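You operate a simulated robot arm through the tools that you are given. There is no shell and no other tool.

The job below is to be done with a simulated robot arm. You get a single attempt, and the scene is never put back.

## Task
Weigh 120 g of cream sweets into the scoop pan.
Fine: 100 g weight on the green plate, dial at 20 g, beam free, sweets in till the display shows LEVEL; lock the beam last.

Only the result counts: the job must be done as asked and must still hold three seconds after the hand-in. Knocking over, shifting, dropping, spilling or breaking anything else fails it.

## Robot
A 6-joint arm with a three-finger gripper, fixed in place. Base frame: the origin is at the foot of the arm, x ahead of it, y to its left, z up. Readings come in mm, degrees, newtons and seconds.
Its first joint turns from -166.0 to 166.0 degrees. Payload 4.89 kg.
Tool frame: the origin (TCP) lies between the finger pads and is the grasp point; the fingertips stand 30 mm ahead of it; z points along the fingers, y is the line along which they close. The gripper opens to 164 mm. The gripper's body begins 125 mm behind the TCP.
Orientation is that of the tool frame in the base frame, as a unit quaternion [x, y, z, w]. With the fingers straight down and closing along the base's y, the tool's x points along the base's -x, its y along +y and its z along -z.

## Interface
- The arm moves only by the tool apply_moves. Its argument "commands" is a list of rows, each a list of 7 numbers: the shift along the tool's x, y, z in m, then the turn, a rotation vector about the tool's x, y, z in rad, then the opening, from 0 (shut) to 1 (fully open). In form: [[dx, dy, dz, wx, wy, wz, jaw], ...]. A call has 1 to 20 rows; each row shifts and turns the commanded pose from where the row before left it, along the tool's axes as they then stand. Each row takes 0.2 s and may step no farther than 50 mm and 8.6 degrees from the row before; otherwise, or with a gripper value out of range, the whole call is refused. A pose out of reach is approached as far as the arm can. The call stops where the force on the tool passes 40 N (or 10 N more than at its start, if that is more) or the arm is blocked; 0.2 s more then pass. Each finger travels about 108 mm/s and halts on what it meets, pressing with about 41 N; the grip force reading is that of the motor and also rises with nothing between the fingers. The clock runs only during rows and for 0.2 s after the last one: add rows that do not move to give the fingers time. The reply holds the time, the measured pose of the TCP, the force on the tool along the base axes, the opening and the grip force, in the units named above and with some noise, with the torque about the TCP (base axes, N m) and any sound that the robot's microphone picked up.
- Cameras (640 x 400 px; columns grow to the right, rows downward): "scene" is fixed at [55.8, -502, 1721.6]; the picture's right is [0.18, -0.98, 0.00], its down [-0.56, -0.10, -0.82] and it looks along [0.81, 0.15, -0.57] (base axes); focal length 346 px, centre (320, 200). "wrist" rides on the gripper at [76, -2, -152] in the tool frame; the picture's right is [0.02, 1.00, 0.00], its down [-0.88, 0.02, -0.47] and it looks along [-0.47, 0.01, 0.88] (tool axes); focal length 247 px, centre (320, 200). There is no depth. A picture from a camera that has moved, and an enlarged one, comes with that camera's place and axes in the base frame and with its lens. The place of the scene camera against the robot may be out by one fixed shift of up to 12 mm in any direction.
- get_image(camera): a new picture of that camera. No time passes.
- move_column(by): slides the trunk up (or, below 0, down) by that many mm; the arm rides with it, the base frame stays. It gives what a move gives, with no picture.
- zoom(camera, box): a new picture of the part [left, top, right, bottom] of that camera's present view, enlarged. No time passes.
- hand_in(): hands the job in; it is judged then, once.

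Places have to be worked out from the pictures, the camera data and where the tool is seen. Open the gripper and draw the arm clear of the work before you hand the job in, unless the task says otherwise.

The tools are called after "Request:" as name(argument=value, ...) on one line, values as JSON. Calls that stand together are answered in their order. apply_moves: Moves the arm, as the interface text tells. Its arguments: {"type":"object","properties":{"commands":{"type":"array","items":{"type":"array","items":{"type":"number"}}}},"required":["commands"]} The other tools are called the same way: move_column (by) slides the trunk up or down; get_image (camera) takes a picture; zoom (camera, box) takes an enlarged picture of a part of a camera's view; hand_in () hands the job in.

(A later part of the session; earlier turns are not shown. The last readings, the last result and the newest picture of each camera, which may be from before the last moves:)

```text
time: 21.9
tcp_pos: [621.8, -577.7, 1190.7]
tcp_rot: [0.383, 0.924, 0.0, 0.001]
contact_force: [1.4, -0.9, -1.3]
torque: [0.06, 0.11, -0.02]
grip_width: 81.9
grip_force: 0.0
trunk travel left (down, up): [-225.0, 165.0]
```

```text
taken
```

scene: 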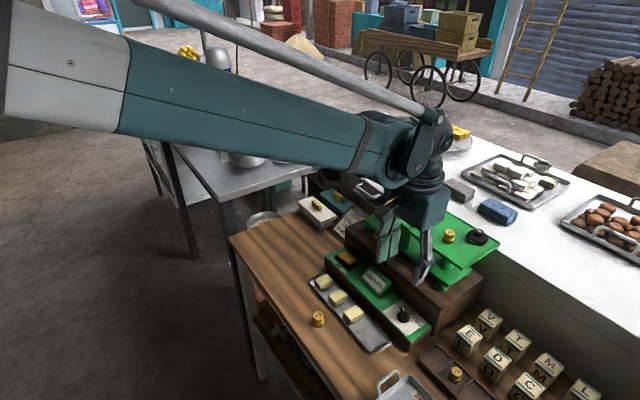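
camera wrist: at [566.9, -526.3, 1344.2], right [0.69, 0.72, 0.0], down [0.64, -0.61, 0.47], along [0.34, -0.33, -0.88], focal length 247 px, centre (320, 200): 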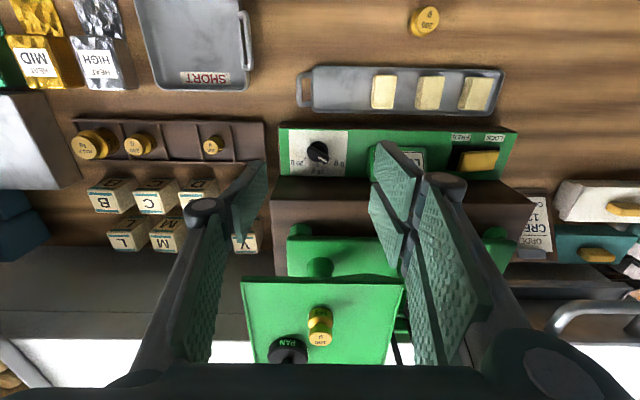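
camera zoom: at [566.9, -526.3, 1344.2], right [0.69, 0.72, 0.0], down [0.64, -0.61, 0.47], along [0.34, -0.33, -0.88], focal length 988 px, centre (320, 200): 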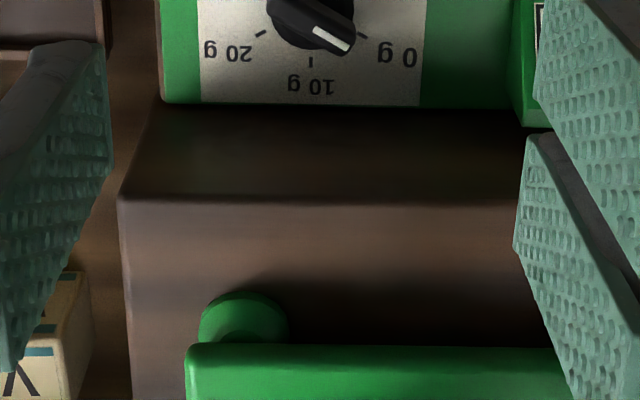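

The pointer seems to sit at 0 g, and the marks run clockwise from above: 0 g on the right, 10 g outward, 20 g on the left, about 120° in all. I zoom in on the dial and the lock rocker from here.

Request:
zoom(camera="wrist", box=[280, 120, 360, 170])

Request:
zoom(camera="wrist", box=[430, 120, 530, 182])

Request:
zoom(camera="scene", box=[370, 160, 470, 222])

Request:
zoom(camera="scene", box=[370, 285, 450, 335])

```text
8.00 times, centred on (320, 145) of wrist
camera zoom: at [566.9, -526.3, 1344.2], right [0.69, 0.72, 0.0], down [0.64, -0.61, 0.47], along [0.34, -0.33, -0.88], focal length 1976 px, centre (320, 640)
```

zoom: 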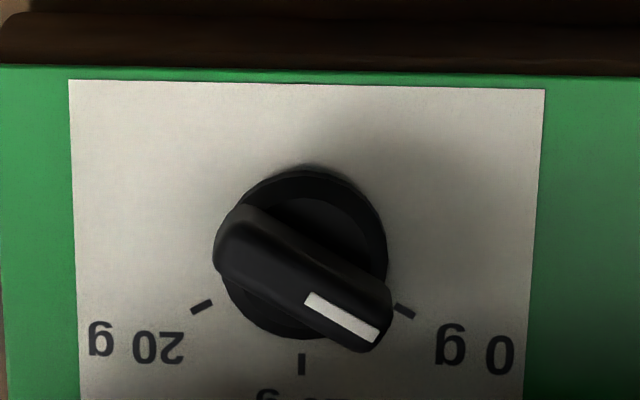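

```text
6.40 times, centred on (480, 151) of wrist
camera zoom: at [566.9, -526.3, 1344.2], right [0.69, 0.72, 0.0], down [0.64, -0.61, 0.47], along [0.34, -0.33, -0.88], focal length 1581 px, centre (-704, 514)
```

zoom: 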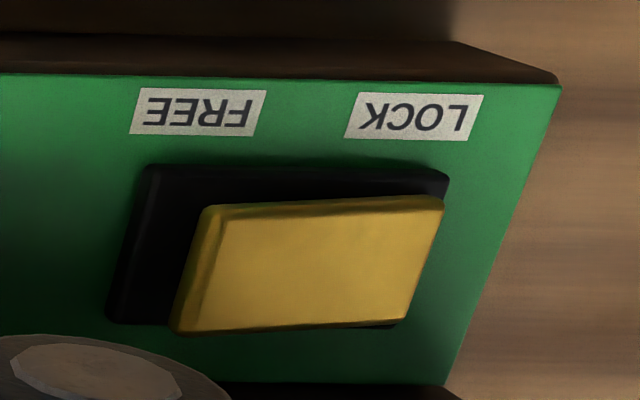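

```text
6.40 times, centred on (420, 191) of scene
camera zoom: at [55.8, -502.0, 1721.6], right [0.18, -0.98, 0.0], down [-0.56, -0.1, -0.82], along [0.81, 0.15, -0.57], focal length 2212 px, centre (-320, 258)
```

zoom: 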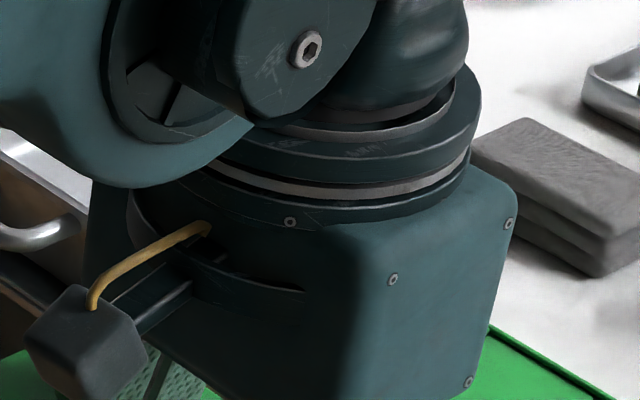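

```text
8.00 times, centred on (410, 310) of scene
camera zoom: at [55.8, -502.0, 1721.6], right [0.18, -0.98, 0.0], down [-0.56, -0.1, -0.82], along [0.81, 0.15, -0.57], focal length 2765 px, centre (-400, -680)
```

zoom: 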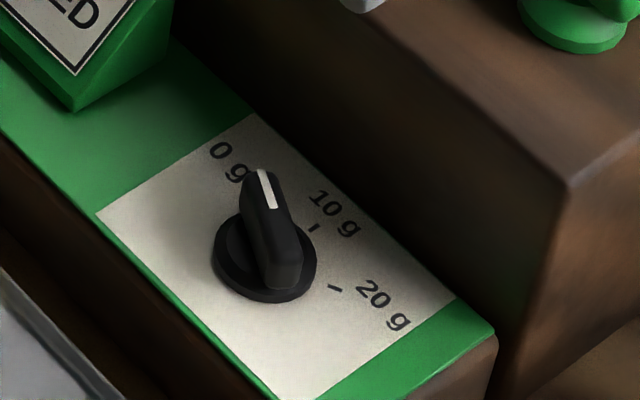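

The knob centre works out at about P=27.6, Q=888, with a bar-shaped handle aligned to the 0 g mark at 30° and the ticks at 30°/90°/150°. I'll lean the tool about 11° inward to clear the plate, twist it -60° to square the jaws with the bar, and come down part of the way to look.

Request:
apply_moves(commands=[[-0.0358, -0.0036, 0, 0, 0, 0, 0.4], [0, 0, 0, 0, -0.1, 0, 0.4], [0, 0, 0, 0, -0.1, 0, 0.35], [0, 0, 0, 0, 0, -0.149, 0.35], [0, 0, 0, 0, 0, -0.149, 0.35], [0, 0, 0, 0, 0, -0.149, 0.35], [0, 0, 0, 0, 0, -0.15, 0.35], [0, 0, 0, 0, 0, -0.15, 0.35], [0, 0, 0, 0, 0, -0.15, 0.35], [0, 0, 0, 0, 0, -0.15, 0.35], [0, 0, 0, 0, 0, 0, 0.35]])

Request:
get_image(camera="wrist")

Request:
get_image(camera="scene")

```text
time: 24.3
tcp_pos: [643.2, -605.2, 1192.2]
tcp_rot: [-0.131, 0.986, -0.08, 0.062]
contact_force: [-0.3, -0.5, -0.6]
torque: [-0.02, 0.01, 0.01]
grip_width: 57.4
grip_force: 0.0
trunk travel left (down, up): [-225.0, 165.0]
```

```text
taken
camera wrist: at [549.8, -607.1, 1335.0], right [-0.27, 0.95, -0.18], down [0.77, 0.32, 0.55], along [0.58, 0.01, -0.82], focal length 247 px, centre (320, 200)
```

wrist: 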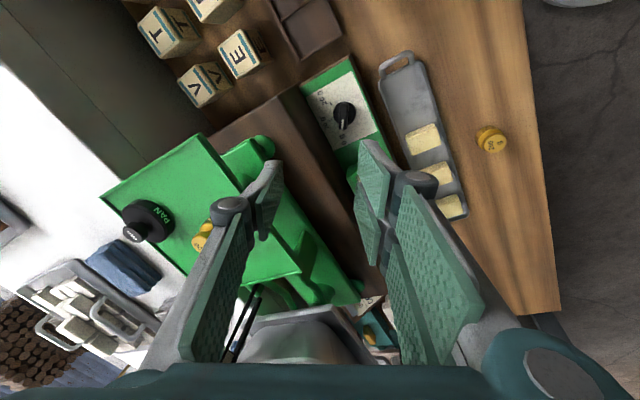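

```text
taken
```

scene: 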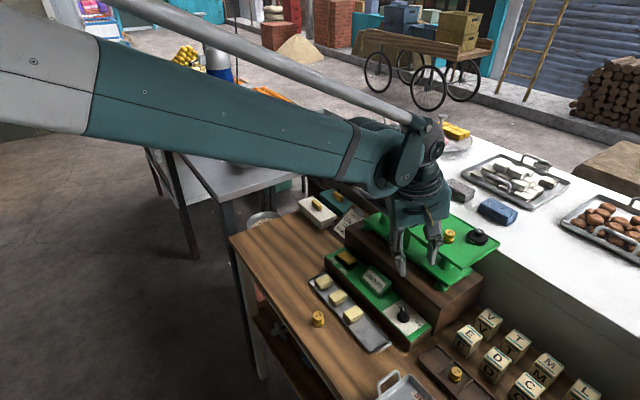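

The tool is squared up with the bar and leaning inward as planned. I go straight down 130 mm (expressed in the tilted tool axes) for a closer check over the knob.

Request:
apply_moves(commands=[[0.0044, 0.0075, 0.0424, 0, 0, 0, 0.3], [0.0044, 0.0075, 0.0424, 0, 0, 0, 0.25], [0.0044, 0.0075, 0.0424, 0, 0, 0, 0.22], [0, 0, 0, 0, 0, 0, 0.22]])

Request:
get_image(camera="wrist")

Request:
zoom(camera="wrist", box=[260, 90, 420, 190])

Request:
zoom(camera="scene", box=[360, 235, 460, 335])

```text
time: 25.3
tcp_pos: [643.2, -605.0, 1061.9]
tcp_rot: [-0.129, 0.986, -0.08, 0.062]
contact_force: [-0.3, -0.3, -0.3]
torque: [0.07, 0.06, -0.02]
grip_width: 36.3
grip_force: 0.0
trunk travel left (down, up): [-225.0, 165.0]
```

```text
taken
camera wrist: at [549.1, -606.6, 1204.7], right [-0.27, 0.95, -0.18], down [0.77, 0.32, 0.55], along [0.58, 0.01, -0.82], focal length 247 px, centre (320, 200)
```

wrist: 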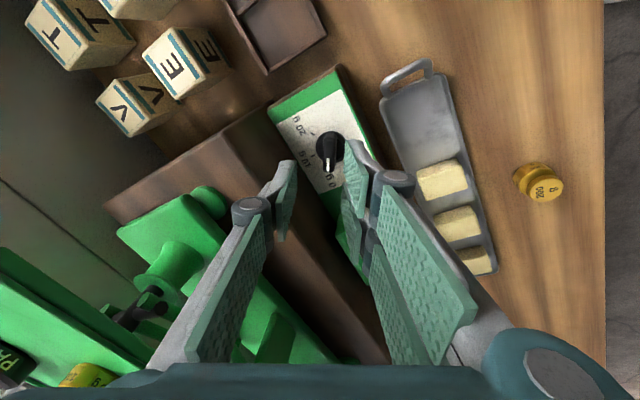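

```text
4.00 times, centred on (340, 140) of wrist
camera zoom: at [549.1, -606.6, 1204.7], right [-0.27, 0.95, -0.18], down [0.77, 0.32, 0.55], along [0.58, 0.01, -0.82], focal length 988 px, centre (240, 440)
```

zoom: 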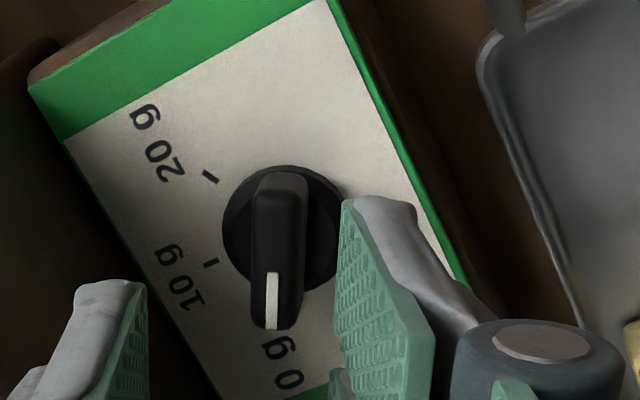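

```text
4.00 times, centred on (410, 285) of scene
camera zoom: at [55.8, -502.0, 1721.6], right [0.18, -0.98, 0.0], down [-0.56, -0.1, -0.82], along [0.81, 0.15, -0.57], focal length 1382 px, centre (-40, -140)
```

zoom: 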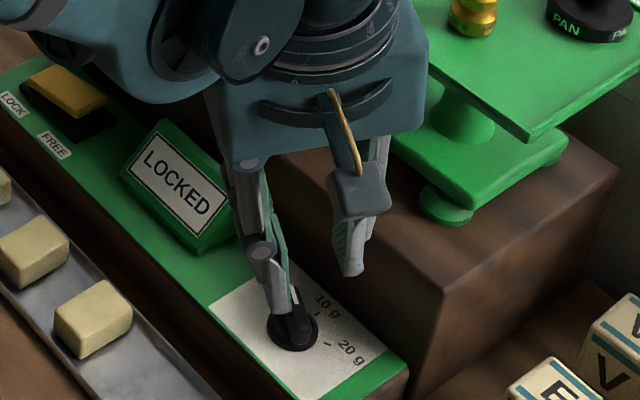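

The bar is square to the jaws and centred within about 3 mm. I correct this and lower to z≈1010, so the fingertips come near the bar's top.

Request:
apply_moves(commands=[[0.00245, 0.00325, 0.0257, 0, 0, 0, 0.22], [0.00245, 0.00325, 0.0257, 0, 0, 0, 0.22], [0, 0, 0, 0, 0, 0, 0.22]])

Request:
zoom(camera="wrist", box=[260, 110, 420, 210])

Request:
zoom(camera="scene", box=[370, 275, 450, 325])

```text
time: 26.1
tcp_pos: [643.5, -608.7, 1010.8]
tcp_rot: [-0.13, 0.986, -0.079, 0.061]
contact_force: [-0.2, -0.4, 0.1]
torque: [0.02, 0.05, 0.0]
grip_width: 36.0
grip_force: 0.0
trunk travel left (down, up): [-225.0, 165.0]
```

```text
4.00 times, centred on (340, 160) of wrist
camera zoom: at [550.0, -609.6, 1153.7], right [-0.27, 0.95, -0.18], down [0.77, 0.32, 0.55], along [0.58, 0.01, -0.82], focal length 988 px, centre (240, 360)
```

zoom: 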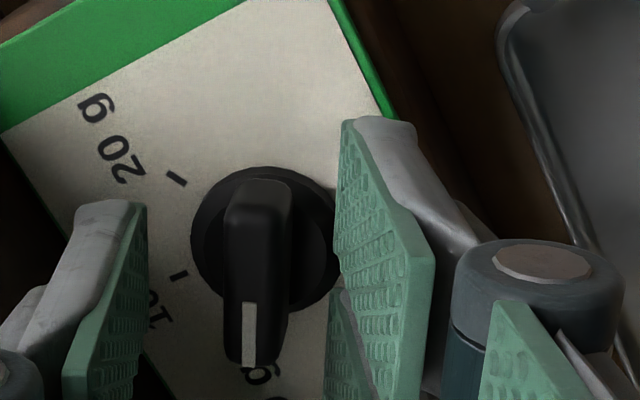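

```text
8.00 times, centred on (410, 300) of scene
camera zoom: at [55.8, -502.0, 1721.6], right [0.18, -0.98, 0.0], down [-0.56, -0.1, -0.82], along [0.81, 0.15, -0.57], focal length 2765 px, centre (-400, -600)
```

zoom: 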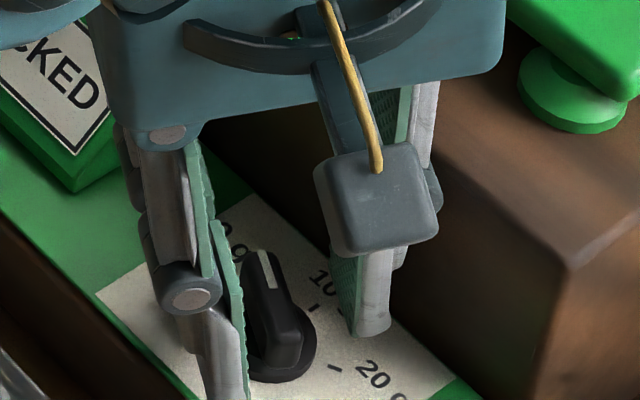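

The fingertips are at z≈981 and the bar top is at about 985-990. I lower 6 mm more, then close the jaws on the bar.

Request:
apply_moves(commands=[[0.0006, 0.001, 0.0059, 0, 0, 0, 0.22], [0, 0, 0, 0, 0, 0, 0.22]])

Request:
zoom(camera="scene", box=[370, 275, 450, 325])

Request:
zoom(camera="wrist", box=[260, 110, 420, 210])

```text
time: 26.7
tcp_pos: [644.3, -608.2, 1004.8]
tcp_rot: [-0.129, 0.986, -0.08, 0.061]
contact_force: [0.2, -0.2, 0.2]
torque: [0.01, 0.01, -0.04]
grip_width: 36.0
grip_force: 0.0
trunk travel left (down, up): [-225.0, 165.0]
```

```text
8.00 times, centred on (410, 300) of scene
camera zoom: at [55.8, -502.0, 1721.6], right [0.18, -0.98, 0.0], down [-0.56, -0.1, -0.82], along [0.81, 0.15, -0.57], focal length 2765 px, centre (-400, -600)
```

zoom: 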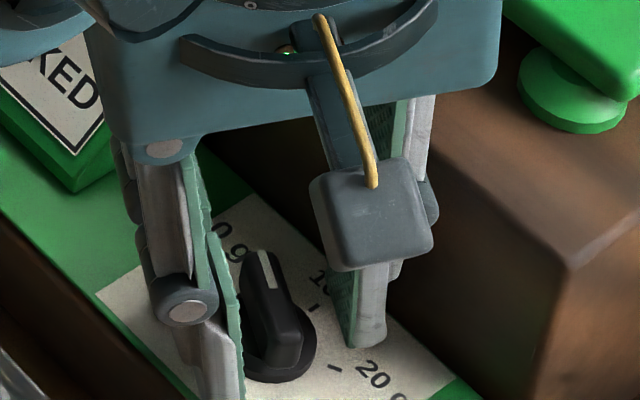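

```text
4.00 times, centred on (340, 160) of wrist
camera zoom: at [550.2, -609.4, 1147.8], right [-0.27, 0.95, -0.18], down [0.77, 0.32, 0.55], along [0.58, 0.01, -0.82], focal length 988 px, centre (240, 360)
```

zoom: 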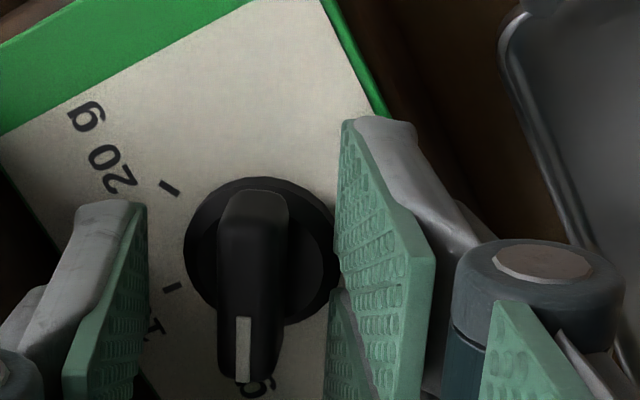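

The bar's centre sits on the tool axis about 18 mm ahead of the TCP, so the pads overlap it by around 10 mm. I close on it.

Request:
apply_moves(commands=[[0, 0, 0, 0, 0, 0, 0.12], [0, 0, 0, 0, 0, 0, 0.04], [0, 0, 0, 0, 0, 0, 0.04]])

Request:
zoom(camera="wrist", box=[260, 110, 420, 210])

```text
time: 27.5
tcp_pos: [644.3, -606.4, 1004.6]
tcp_rot: [-0.13, 0.987, -0.079, 0.061]
contact_force: [-12.1, 31.9, -15.4]
torque: [1.32, 0.11, 0.04]
grip_width: 13.6
grip_force: 45.2
trunk travel left (down, up): [-225.0, 165.0]
```

```text
4.00 times, centred on (340, 160) of wrist
camera zoom: at [550.0, -607.6, 1147.8], right [-0.27, 0.95, -0.17], down [0.77, 0.32, 0.55], along [0.58, 0.01, -0.82], focal length 988 px, centre (240, 360)
```

zoom: 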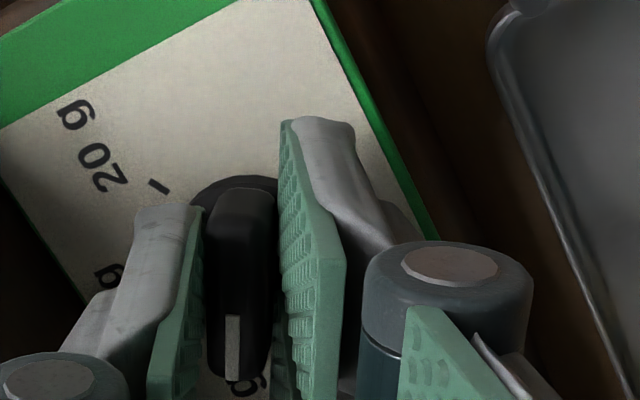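

The bar is gripped (13.6 mm), but a 34 N sideways load shows I'm slightly off-centre. I shift the tool 1.5 mm along its +y to relieve it.

Request:
apply_moves(commands=[[0, 0.0015, 0, 0, 0, 0, 0.04], [0, 0, 0, 0, 0, 0, 0.04]])

```text
time: 28.1
tcp_pos: [644.0, -607.5, 1005.0]
tcp_rot: [-0.13, 0.986, -0.08, 0.06]
contact_force: [-11.6, 27.4, -11.2]
torque: [1.04, 0.6, 0.04]
grip_width: 13.5
grip_force: 44.6
trunk travel left (down, up): [-225.0, 165.0]
```

The load is falling slowly; I shift another 2.5 mm in the same direction.

Request:
apply_moves(commands=[[0, 0.0025, 0, 0, 0, 0, 0.04], [0, 0, 0, 0, 0, 0, 0.04]])

```text
time: 28.7
tcp_pos: [642.8, -606.2, 1005.3]
tcp_rot: [-0.128, 0.987, -0.08, 0.063]
contact_force: [2.1, -6.4, 6.2]
torque: [0.12, 0.98, -0.1]
grip_width: 13.4
grip_force: 44.8
trunk travel left (down, up): [-225.0, 165.0]
```

The load is nearly gone. I begin turning clockwise (tool +z) by about 17° and check the force.

Request:
apply_moves(commands=[[0, 0, 0, 0, 0, 0.1, 0.04], [0, 0, 0, 0, 0, 0.1, 0.04], [0, 0, 0, 0, 0, 0.1, 0.04], [0, 0, 0, 0, 0, 0, 0.04]])

Request:
zoom(camera="wrist", box=[240, 110, 400, 210])

```text
time: 29.7
tcp_pos: [643.5, -604.5, 1006.7]
tcp_rot: [0.021, 0.995, -0.07, 0.073]
contact_force: [-1.3, -2.7, 12.2]
torque: [0.41, -0.16, -0.03]
grip_width: 13.2
grip_force: 45.1
trunk travel left (down, up): [-225.0, 165.0]
stopped in row 4: the force on the tool passed its limit at 41 N (the readings are from after the stop); the commanded pose is now the measured one
```

```text
4.00 times, centred on (320, 160) of wrist
camera zoom: at [546.7, -583.8, 1143.8], right [0.03, 0.99, -0.14], down [0.8, 0.06, 0.59], along [0.59, -0.13, -0.79], focal length 988 px, centre (320, 360)
```

zoom: 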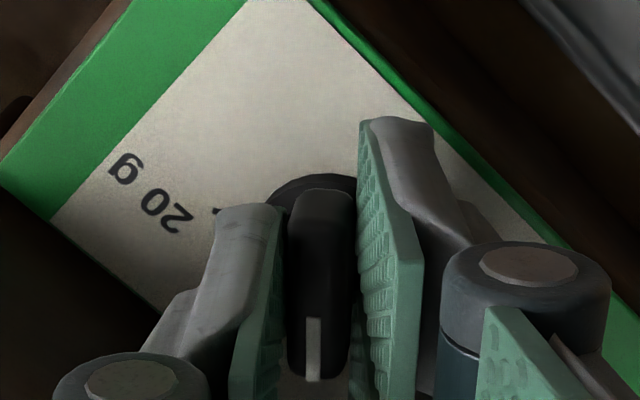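

The knob has turned about 17° with the grip intact; a brief load ended the move and has mostly relaxed. I continue in small turns.

Request:
apply_moves(commands=[[0, 0, 0, 0, 0, 0.08, 0.04], [0, 0, 0, 0, 0, 0.08, 0.04], [0, 0, 0, 0, 0, 0.08, 0.04], [0, 0, 0, 0, 0, 0.08, 0.04], [0, 0, 0, 0, 0, 0, 0.04]])

Request:
zoom(camera="wrist", box=[240, 110, 400, 210])

```text
time: 30.9
tcp_pos: [643.3, -605.0, 1003.7]
tcp_rot: [0.178, 0.979, -0.058, 0.083]
contact_force: [-2.9, 3.4, 7.7]
torque: [0.81, 0.27, 0.02]
grip_width: 12.2
grip_force: 44.7
trunk travel left (down, up): [-225.0, 165.0]
```

```text
4.00 times, centred on (320, 160) of wrist
camera zoom: at [551.4, -559.5, 1140.8], right [0.34, 0.94, -0.09], down [0.75, -0.21, 0.62], along [0.57, -0.28, -0.78], focal length 988 px, centre (320, 360)
```

zoom: 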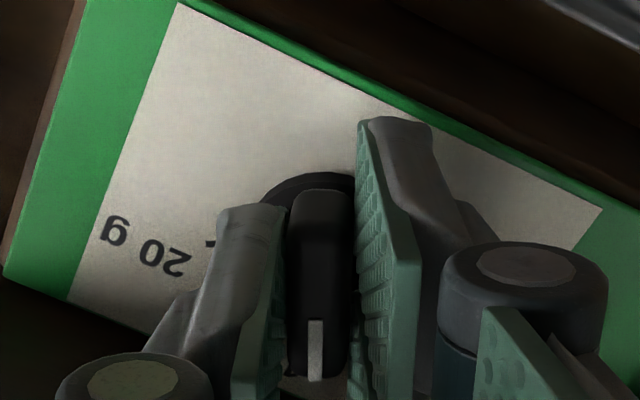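

It is turning smoothly with low force, at about 35° so far. I keep going.

Request:
apply_moves(commands=[[0, 0, 0, 0, 0, 0.085, 0.04], [0, 0, 0, 0, 0, 0.085, 0.04], [0, 0, 0, 0, 0, 0.085, 0.04], [0, 0, 0, 0, 0, 0.085, 0.04], [0, 0, 0, 0, 0, 0.085, 0.04], [0, 0, 0, 0, 0, 0, 0.04]])

Request:
zoom(camera="wrist", box=[240, 110, 400, 210])

```text
time: 32.3
tcp_pos: [644.1, -603.5, 1004.5]
tcp_rot: [0.381, 0.919, -0.039, 0.094]
contact_force: [2.7, 18.9, -2.4]
torque: [0.48, -0.07, 0.1]
grip_width: 11.8
grip_force: 45.1
trunk travel left (down, up): [-225.0, 165.0]
```

```text
4.00 times, centred on (320, 160) of wrist
camera zoom: at [569.0, -531.5, 1139.1], right [0.69, 0.72, 0.0], down [0.56, -0.53, 0.64], along [0.46, -0.45, -0.77], focal length 988 px, centre (320, 360)
```

zoom: 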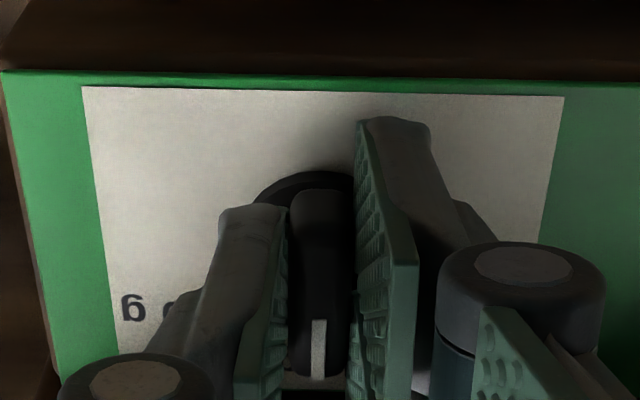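

The knob now points at 10 g (60° turned). I continue the second half with a 1 mm shift to ease the side load.

Request:
apply_moves(commands=[[0.0008, 0.001, 0, 0, 0, 0.08, 0.04], [0, 0, 0, 0, 0, 0.085, 0.04], [0, 0, 0, 0, 0, 0.085, 0.04], [0, 0, 0, 0, 0, 0.085, 0.04], [0, 0, 0, 0, 0, 0.085, 0.04], [0, 0, 0, 0, 0, 0, 0.04]])

Request:
zoom(camera="wrist", box=[240, 110, 400, 210])

```text
time: 33.7
tcp_pos: [645.2, -604.0, 1005.5]
tcp_rot: [0.564, 0.819, -0.019, 0.101]
contact_force: [18.4, 2.4, 5.8]
torque: [-0.57, 0.01, 0.09]
grip_width: 12.2
grip_force: 44.5
trunk travel left (down, up): [-225.0, 165.0]
```

```text
4.00 times, centred on (320, 160) of wrist
camera zoom: at [595.9, -513.1, 1140.1], right [0.92, 0.38, 0.08], down [0.25, -0.74, 0.63], along [0.3, -0.56, -0.77], focal length 988 px, centre (320, 360)
```

zoom: 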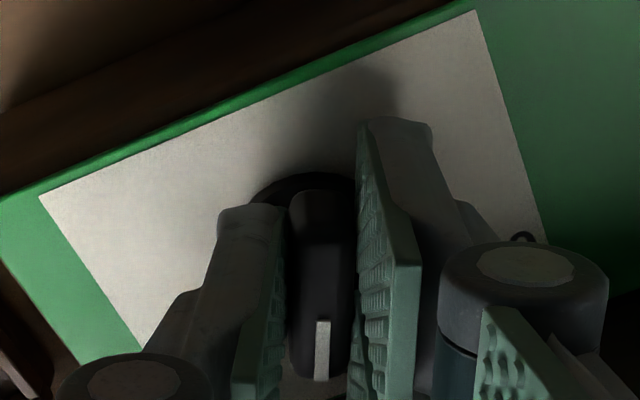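

The turn is about 84° of the 120° needed, with some 18 N along tool +y. I shift 1.5 mm that way and turn further.

Request:
apply_moves(commands=[[0, 0.0015, 0, 0, 0, 0.085, 0.04], [0, 0, 0, 0, 0, 0.085, 0.04], [0, 0, 0, 0, 0, 0.085, 0.04], [0, 0, 0, 0, 0, 0.085, 0.04], [0, 0, 0, 0, 0, 0, 0.04]])

Request:
zoom(camera="wrist", box=[240, 110, 400, 210])

Request:
zoom(camera="scene", box=[340, 235, 460, 335])

```text
time: 34.9
tcp_pos: [644.9, -603.1, 1004.1]
tcp_rot: [0.694, 0.712, -0.002, 0.101]
contact_force: [10.8, 1.5, 1.7]
torque: [-0.36, 0.36, 0.08]
grip_width: 13.2
grip_force: 45.4
trunk travel left (down, up): [-225.0, 165.0]
```

```text
4.00 times, centred on (320, 160) of wrist
camera zoom: at [621.8, -507.1, 1142.8], right [0.99, 0.06, 0.14], down [-0.04, -0.8, 0.59], along [0.14, -0.59, -0.79], focal length 988 px, centre (320, 360)
```

zoom: 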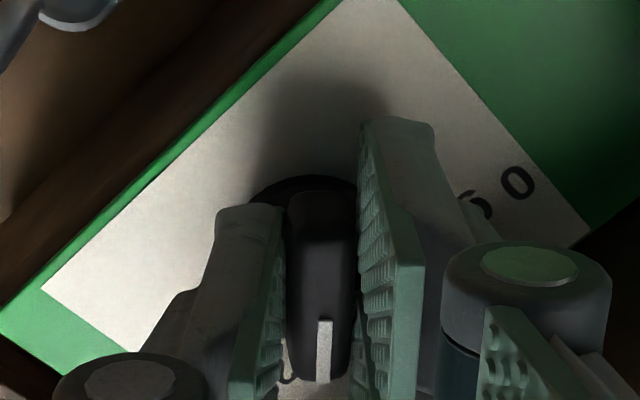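

```text
4.00 times, centred on (400, 285) of scene
camera zoom: at [55.8, -502.0, 1721.6], right [0.18, -0.98, 0.0], down [-0.56, -0.1, -0.82], along [0.81, 0.15, -0.57], focal length 1382 px, centre (0, -140)
```

zoom: 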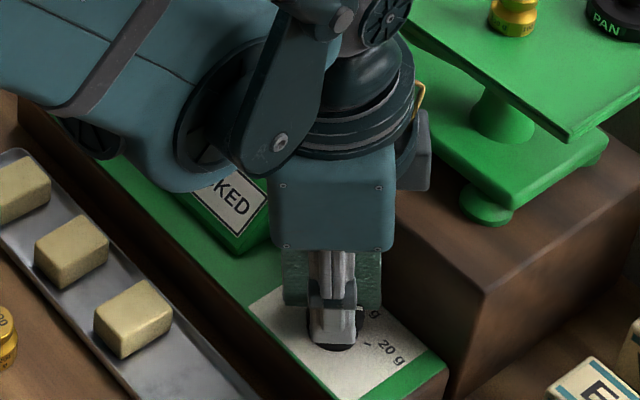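

The orientation is 88.5° and needs to reach about 105° for the bar to meet the 20 g mark. I turn the remaining 17° or so.

Request:
apply_moves(commands=[[0, 0.0008, 0, 0, 0, 0.08, 0.04], [0, 0, 0, 0, 0, 0.08, 0.04], [0, 0, 0, 0, 0, 0.08, 0.04], [0, 0, 0, 0, 0, 0.055, 0.04], [0, 0, 0, 0, 0, 0, 0.04]])

Request:
zoom(camera="wrist", box=[240, 110, 400, 210])

Request:
zoom(camera="scene", box=[340, 235, 460, 335])

```text
time: 36.1
tcp_pos: [646.0, -603.8, 1004.3]
tcp_rot: [0.792, 0.602, 0.014, 0.101]
contact_force: [4.2, -1.7, -4.8]
torque: [-0.17, 0.61, 0.29]
grip_width: 13.6
grip_force: 45.2
trunk travel left (down, up): [-225.0, 165.0]
```

```text
4.00 times, centred on (320, 160) of wrist
camera zoom: at [644.5, -509.3, 1146.4], right [0.96, -0.23, 0.17], down [-0.29, -0.78, 0.55], along [0.01, -0.58, -0.81], focal length 988 px, centre (320, 360)
```

zoom: 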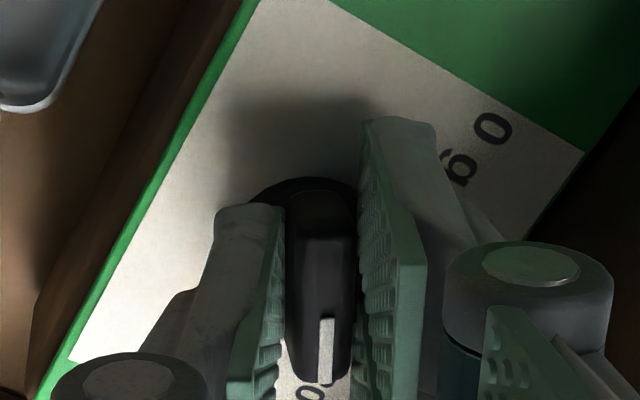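

```text
4.00 times, centred on (400, 285) of scene
camera zoom: at [55.8, -502.0, 1721.6], right [0.18, -0.98, 0.0], down [-0.56, -0.1, -0.82], along [0.81, 0.15, -0.57], focal length 1382 px, centre (0, -140)
```

zoom: 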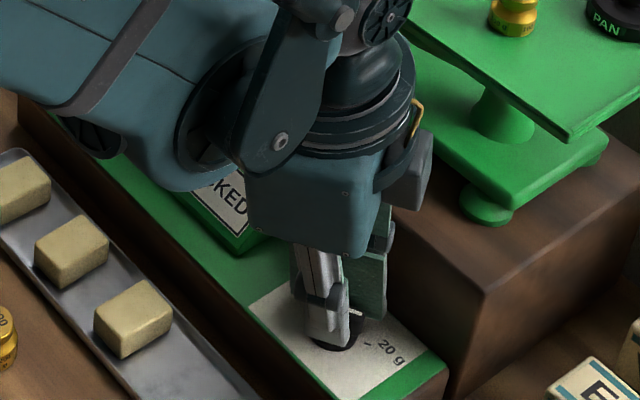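

The tool is at 105.5°, so the bar should be on the 20 g mark. I open the jaws and lift straight up to look.

Request:
apply_moves(commands=[[0, 0, 0, 0, 0, 0, 0.12], [0, 0, 0, 0, 0, 0, 0.22], [0, 0, 0, 0, 0, 0, 0.22], [-0.0025, 0.0044, -0.0245, 0, 0, 0, 0.22], [-0.0045, 0.008, -0.044, 0, 0, 0, 0.22], [-0.0045, 0.008, -0.044, 0, 0, 0, 0.22], [0, 0, 0, 0, 0, 0, 0.22]])

Request:
get_image(camera="wrist")

Request:
zoom(camera="wrist", box=[240, 90, 400, 190])

Request:
zoom(camera="scene", box=[370, 285, 450, 335])

```text
time: 37.7
tcp_pos: [645.7, -602.5, 1121.5]
tcp_rot: [0.791, 0.603, 0.013, 0.101]
contact_force: [-0.6, 0.3, 0.9]
torque: [-0.04, -0.07, -0.01]
grip_width: 36.2
grip_force: 0.1
trunk travel left (down, up): [-225.0, 165.0]
```

```text
taken
camera wrist: at [643.9, -508.5, 1263.0], right [0.96, -0.23, 0.17], down [-0.29, -0.78, 0.55], along [0.01, -0.58, -0.81], focal length 247 px, centre (320, 200)
```

wrist: 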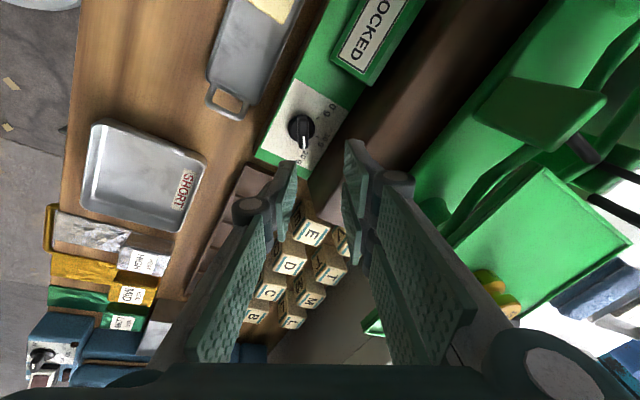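

```text
4.00 times, centred on (320, 140) of wrist
camera zoom: at [643.9, -508.5, 1263.0], right [0.96, -0.23, 0.17], down [-0.29, -0.78, 0.55], along [0.01, -0.58, -0.81], focal length 988 px, centre (320, 440)
```

zoom: 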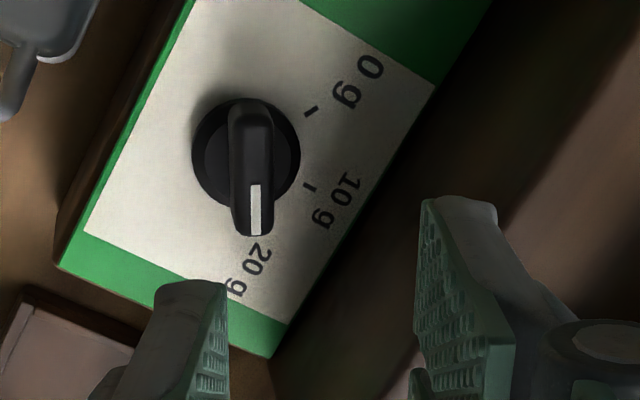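

```text
8.00 times, centred on (410, 310) of scene
camera zoom: at [55.8, -502.0, 1721.6], right [0.18, -0.98, 0.0], down [-0.56, -0.1, -0.82], along [0.81, 0.15, -0.57], focal length 2765 px, centre (-400, -680)
```

zoom: 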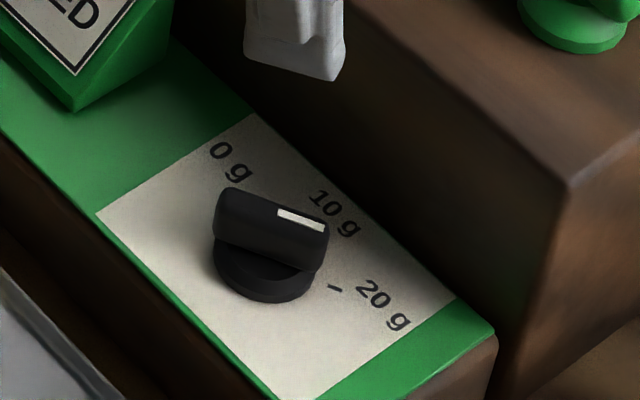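

The pointer now aims at the 20 g mark, within about 1° by my ray geometry. Next is the lock rocker: its FREE end is raised near P≈248, Q≈895. I twist the tool back, close the jaws, lean more inward to clear the pan handle, and move above it.

Request:
apply_moves(commands=[[0, 0, -0.02, 0, 0, -0.149, 0.22], [0, 0, -0.02, 0, 0, -0.149, 0.22], [0, 0, -0.02, 0, 0, -0.15, 0.22], [0, 0, -0.02, 0, 0, -0.15, 0.15], [0, 0, -0.02, 0, 0, -0.15, 0.1], [0, 0, 0, 0, 0, -0.15, 0.05], [0, 0, 0, 0, 0, -0.15, 0.0], [0, 0, 0, 0, -0.075, 0, 0], [0, 0, 0, 0, -0.075, 0, 0], [0, 0, 0, 0, 0, 0, 0]])

Request:
get_image(camera="wrist")

```text
time: 39.9
tcp_pos: [630.9, -587.1, 1216.8]
tcp_rot: [0.38, 0.908, -0.067, 0.163]
contact_force: [-0.6, 0.6, -0.2]
torque: [-0.04, -0.09, 0.01]
grip_width: 0.1
grip_force: 41.0
trunk travel left (down, up): [-225.0, 165.0]
```

```text
taken
camera wrist: at [543.3, -502.2, 1334.8], right [0.7, 0.72, -0.01], down [0.48, -0.46, 0.75], along [0.53, -0.53, -0.66], focal length 247 px, centre (320, 200)
```

wrist: 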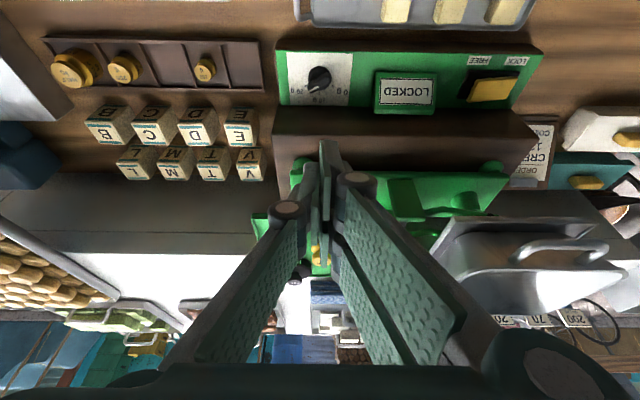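

The tool now leans 20° with jaws shut. I zoom in on the rocker and pan from this view to locate them precisely.

Request:
zoom(camera="wrist", box=[440, 50, 540, 112])

Request:
zoom(camera="wrist", box=[400, 180, 640, 330])

Request:
zoom(camera="scene", box=[320, 235, 400, 285])

Request:
zoom(camera="scene", box=[340, 150, 440, 212])

```text
6.40 times, centred on (490, 81) of wrist
camera zoom: at [543.3, -502.2, 1334.8], right [0.7, 0.72, -0.01], down [0.48, -0.46, 0.75], along [0.53, -0.53, -0.66], focal length 1581 px, centre (-768, 962)
```

zoom: 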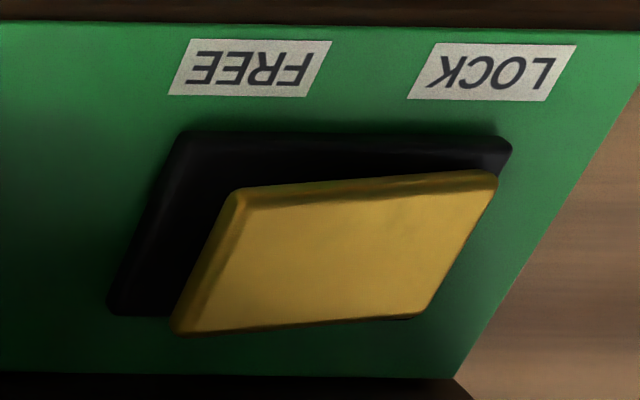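

```text
2.67 times, centred on (520, 255) of wrist
camera zoom: at [543.3, -502.2, 1334.8], right [0.7, 0.72, -0.01], down [0.48, -0.46, 0.75], along [0.53, -0.53, -0.66], focal length 659 px, centre (-213, 53)
```

zoom: 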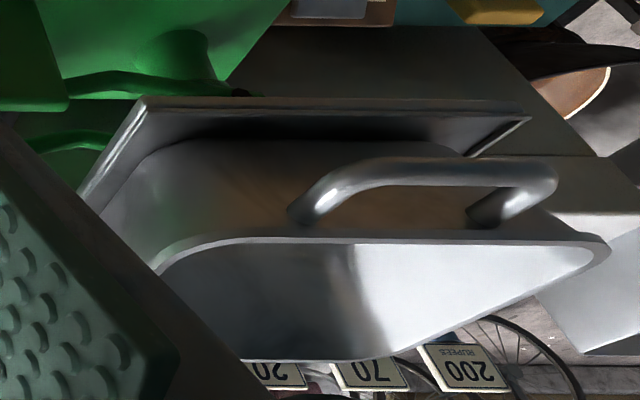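

```text
8.00 times, centred on (360, 260) of scene
camera zoom: at [55.8, -502.0, 1721.6], right [0.18, -0.98, 0.0], down [-0.56, -0.1, -0.82], along [0.81, 0.15, -0.57], focal length 2765 px, centre (0, -280)
```

zoom: 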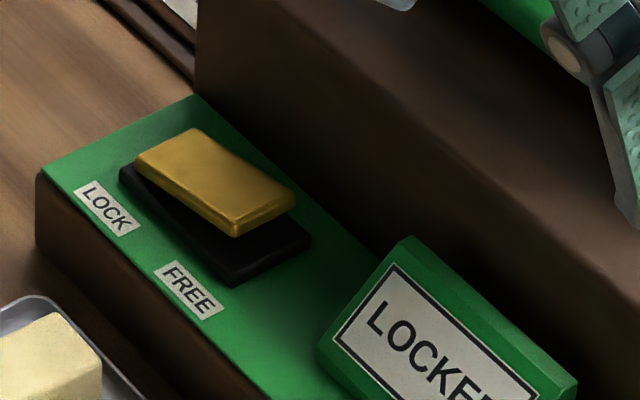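

```text
6.40 times, centred on (390, 181) of scene
camera zoom: at [55.8, -502.0, 1721.6], right [0.18, -0.98, 0.0], down [-0.56, -0.1, -0.82], along [0.81, 0.15, -0.57], focal length 2212 px, centre (-128, 322)
```

zoom: 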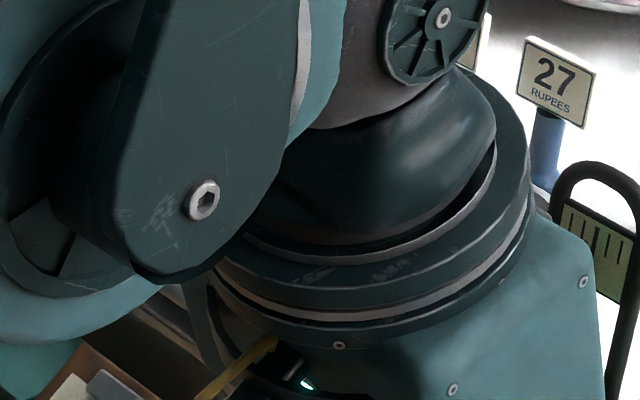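

The rocker's FREE edge is at P≈246, spans Q≈881-912, and is raised to about z≈985. I move sideways at height, descend inward of the pan handle, then move out over the FREE end.

Request:
apply_moves(commands=[[0, 0.0448, 0, 0, 0, 0, 0], [0, 0.0448, 0, 0, 0, 0, 0], [0, 0.0448, 0, 0, 0, 0, 0], [0, 0.0448, 0, 0, 0, 0, 0], [0, 0.0448, 0, 0, 0, 0, 0], [0.0156, 0, 0.0422, 0, 0, 0, 0], [0.0156, 0, 0.0422, 0, 0, 0, 0], [0.0156, 0, 0.0422, 0, 0, 0, 0], [0.0156, 0, 0.0422, 0, 0, 0, 0], [0, 0, 0, 0, 0, 0, 0]])

Request:
get_image(camera="wrist")

Request:
zoom(camera="scene", box=[300, 185, 420, 285])

```text
time: 42.1
tcp_pos: [791.1, -432.0, 1037.0]
tcp_rot: [0.38, 0.908, -0.068, 0.162]
contact_force: [0.6, -0.4, -1.3]
torque: [0.01, 0.04, 0.0]
grip_width: 0.2
grip_force: 40.7
trunk travel left (down, up): [-225.0, 165.0]
```

```text
taken
camera wrist: at [703.2, -346.2, 1154.3], right [0.7, 0.72, -0.01], down [0.48, -0.46, 0.75], along [0.53, -0.53, -0.66], focal length 247 px, centre (320, 200)
```

wrist: 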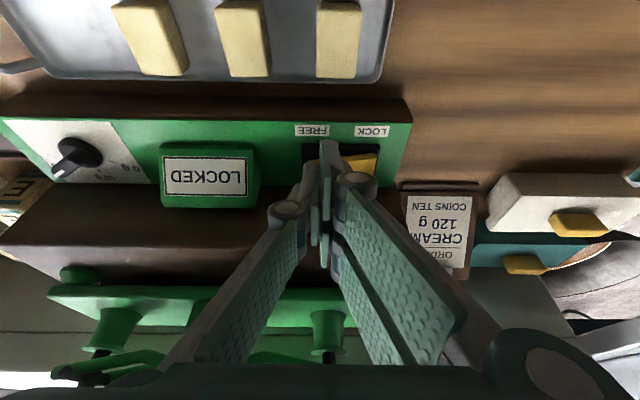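

```text
4.00 times, centred on (360, 235) of scene
camera zoom: at [55.8, -502.0, 1721.6], right [0.18, -0.98, 0.0], down [-0.56, -0.1, -0.82], along [0.81, 0.15, -0.57], focal length 1382 px, centre (160, 60)
```

zoom: 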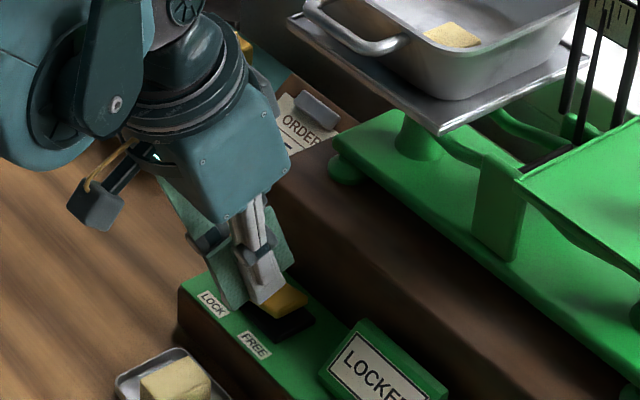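

The tool is now beside the rocker, inward of it. I zoom in to check the lateral alignment with the FREE end.

Request:
zoom(camera="wrist", box=[270, 110, 420, 204])

Request:
zoom(camera="scene", box=[330, 240, 400, 284])

```text
4.26 times, centred on (345, 157) of wrist
camera zoom: at [703.2, -346.2, 1154.3], right [0.7, 0.72, -0.01], down [0.48, -0.46, 0.75], along [0.53, -0.53, -0.66], focal length 1051 px, centre (214, 383)
```

zoom: 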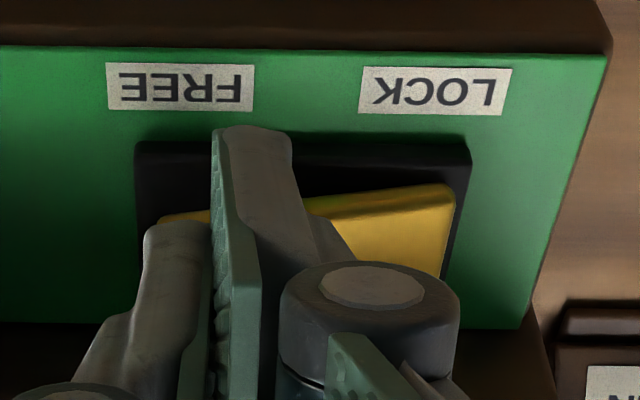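

```text
9.09 times, centred on (365, 262) of scene
camera zoom: at [55.8, -502.0, 1721.6], right [0.18, -0.98, 0.0], down [-0.56, -0.1, -0.82], along [0.81, 0.15, -0.57], focal length 3142 px, centre (-89, -364)
```

zoom: 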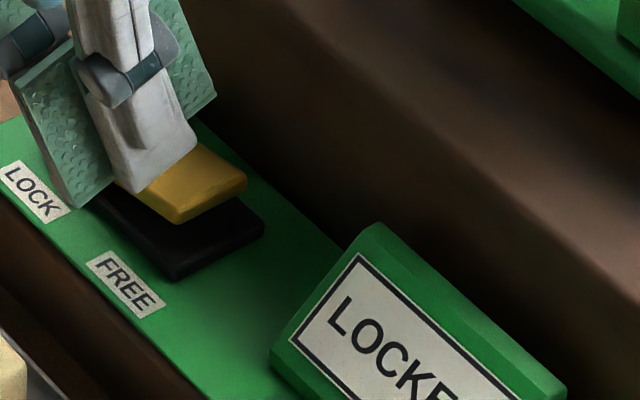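

The FREE end spans from P≈243, and my closed tip covers P≈244-264, which is good. I move out 30 mm over it and then press down in small steps.

Request:
apply_moves(commands=[[-0.0282, 0, 0.0104, 0, 0, 0, 0], [0.0017, 0, 0.0047, 0, 0, 0, 0], [0.0017, 0, 0.0047, 0, 0, 0, 0], [0, 0, 0, 0, 0, 0, 0]])

Request:
zoom(camera="wrist", box=[240, 90, 420, 204])

Request:
zoom(camera="scene", box=[330, 235, 410, 285])

```text
time: 43.1
tcp_pos: [812.3, -452.5, 1028.5]
tcp_rot: [0.38, 0.908, -0.067, 0.161]
contact_force: [-0.7, 0.4, 0.1]
torque: [0.04, 0.0, 0.02]
grip_width: 0.1
grip_force: 40.9
trunk travel left (down, up): [-225.0, 165.0]
```

```text
3.51 times, centred on (330, 147) of wrist
camera zoom: at [724.5, -366.8, 1145.4], right [0.7, 0.72, -0.01], down [0.48, -0.46, 0.75], along [0.53, -0.53, -0.66], focal length 867 px, centre (285, 386)
```

zoom: 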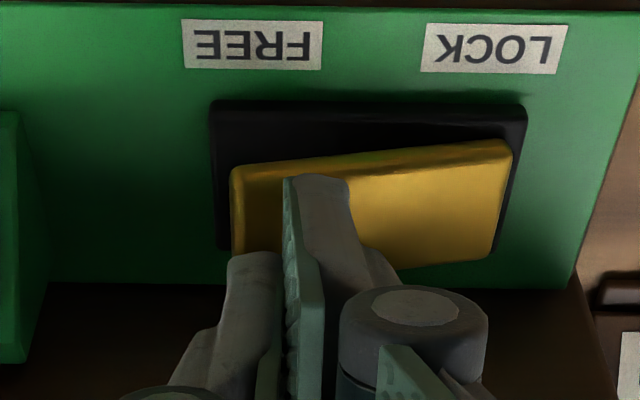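

```text
8.00 times, centred on (370, 260) of scene
camera zoom: at [55.8, -502.0, 1721.6], right [0.18, -0.98, 0.0], down [-0.56, -0.1, -0.82], along [0.81, 0.15, -0.57], focal length 2765 px, centre (-80, -280)
```

zoom: 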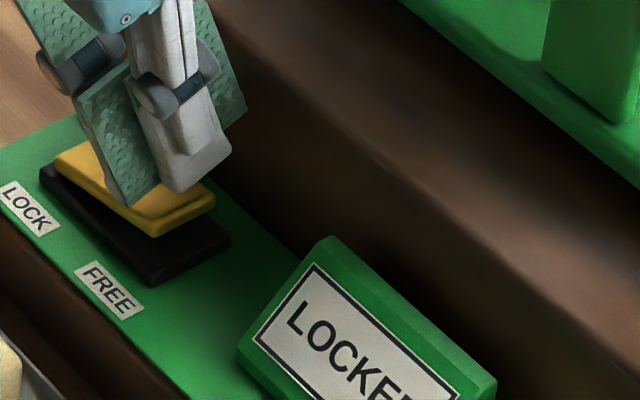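

The tip stands just above the FREE end. I press straight down in 4 mm steps; the call will stop if the force gets too high.

Request:
apply_moves(commands=[[0.0014, 0, 0.00375, 0, 0, 0, 0], [0.0014, 0, 0.00375, 0, 0, 0, 0], [0.0014, 0, 0.00375, 0, 0, 0, 0], [0.0014, 0, 0.00375, 0, 0, 0, 0], [0, 0, 0, 0, 0, 0, 0]])

Request:
zoom(camera="scene", box=[330, 235, 410, 285])

```text
time: 44.0
tcp_pos: [811.4, -452.6, 1018.8]
tcp_rot: [0.38, 0.908, -0.068, 0.163]
contact_force: [-9.1, 2.3, 31.5]
torque: [0.62, 0.46, 0.14]
grip_width: 0.0
grip_force: 40.7
trunk travel left (down, up): [-225.0, 165.0]
stopped in row 4: the force on the tool passed its limit at 48 N (the readings are from after the stop); the commanded pose is now the measured one
```

```text
8.00 times, centred on (370, 260) of scene
camera zoom: at [55.8, -502.0, 1721.6], right [0.18, -0.98, 0.0], down [-0.56, -0.1, -0.82], along [0.81, 0.15, -0.57], focal length 2765 px, centre (-80, -280)
```

zoom: 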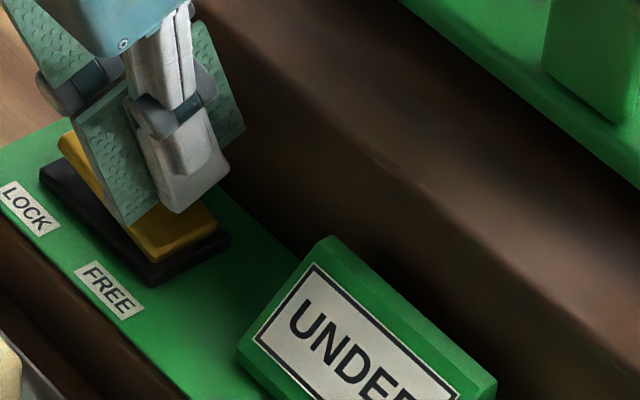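

The display changed to "UNDER", so the beam is free. I lift off and back away to look at the scale.

Request:
apply_moves(commands=[[-0.007, 0, -0.0188, 0, 0, 0, 0], [0.0, 0, -0.04, 0, 0, 0, 0], [0.03, 0, -0.035, 0, 0, 0, 0], [0.03, 0, -0.035, 0, 0, 0, 0.15], [0.03, 0, -0.035, 0, 0, 0, 0.3], [0.01, 0, -0.04, 0, 0, 0, 0.3], [0, 0, 0, 0, 0, 0, 0.35]])

Request:
get_image(camera="wrist")

Request:
get_image(camera="scene")

Request:
zoom(camera="scene", box=[310, 150, 510, 310])

```text
time: 45.6
tcp_pos: [700.7, -340.8, 1174.1]
tcp_rot: [0.38, 0.908, -0.068, 0.164]
contact_force: [-0.9, 1.1, 0.5]
torque: [-0.08, -0.12, 0.04]
grip_width: 57.4
grip_force: 0.0
trunk travel left (down, up): [-225.0, 165.0]
```

```text
taken
camera wrist: at [612.4, -254.7, 1291.4], right [0.7, 0.72, -0.01], down [0.48, -0.46, 0.75], along [0.54, -0.53, -0.66], focal length 247 px, centre (320, 200)
```

wrist: 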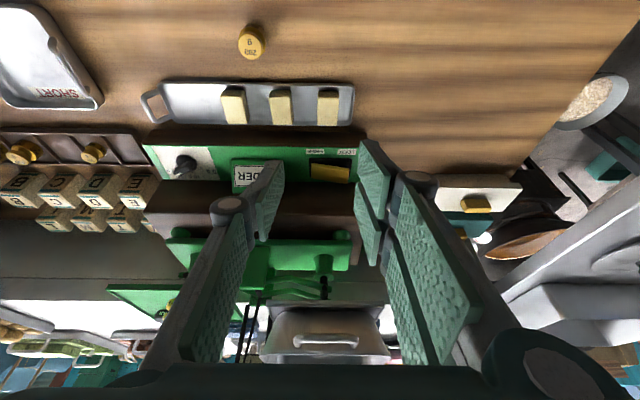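

```text
taken
```

scene: 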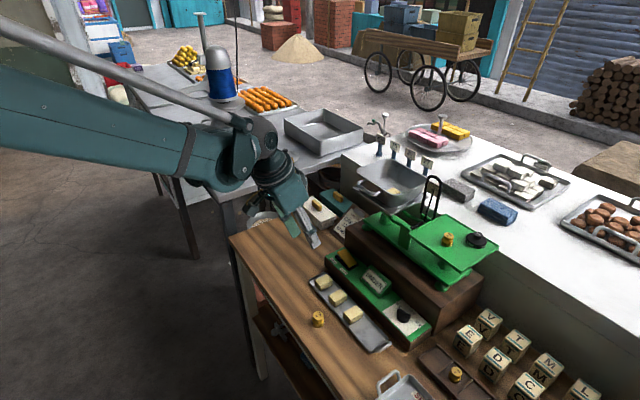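

```text
2.50 times, centred on (410, 230) of scene
camera zoom: at [55.8, -502.0, 1721.6], right [0.18, -0.98, 0.0], down [-0.56, -0.1, -0.82], along [0.81, 0.15, -0.57], focal length 864 px, centre (95, 125)
```

zoom: 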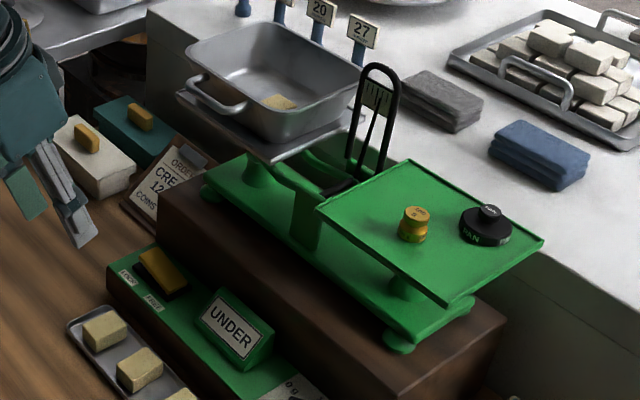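

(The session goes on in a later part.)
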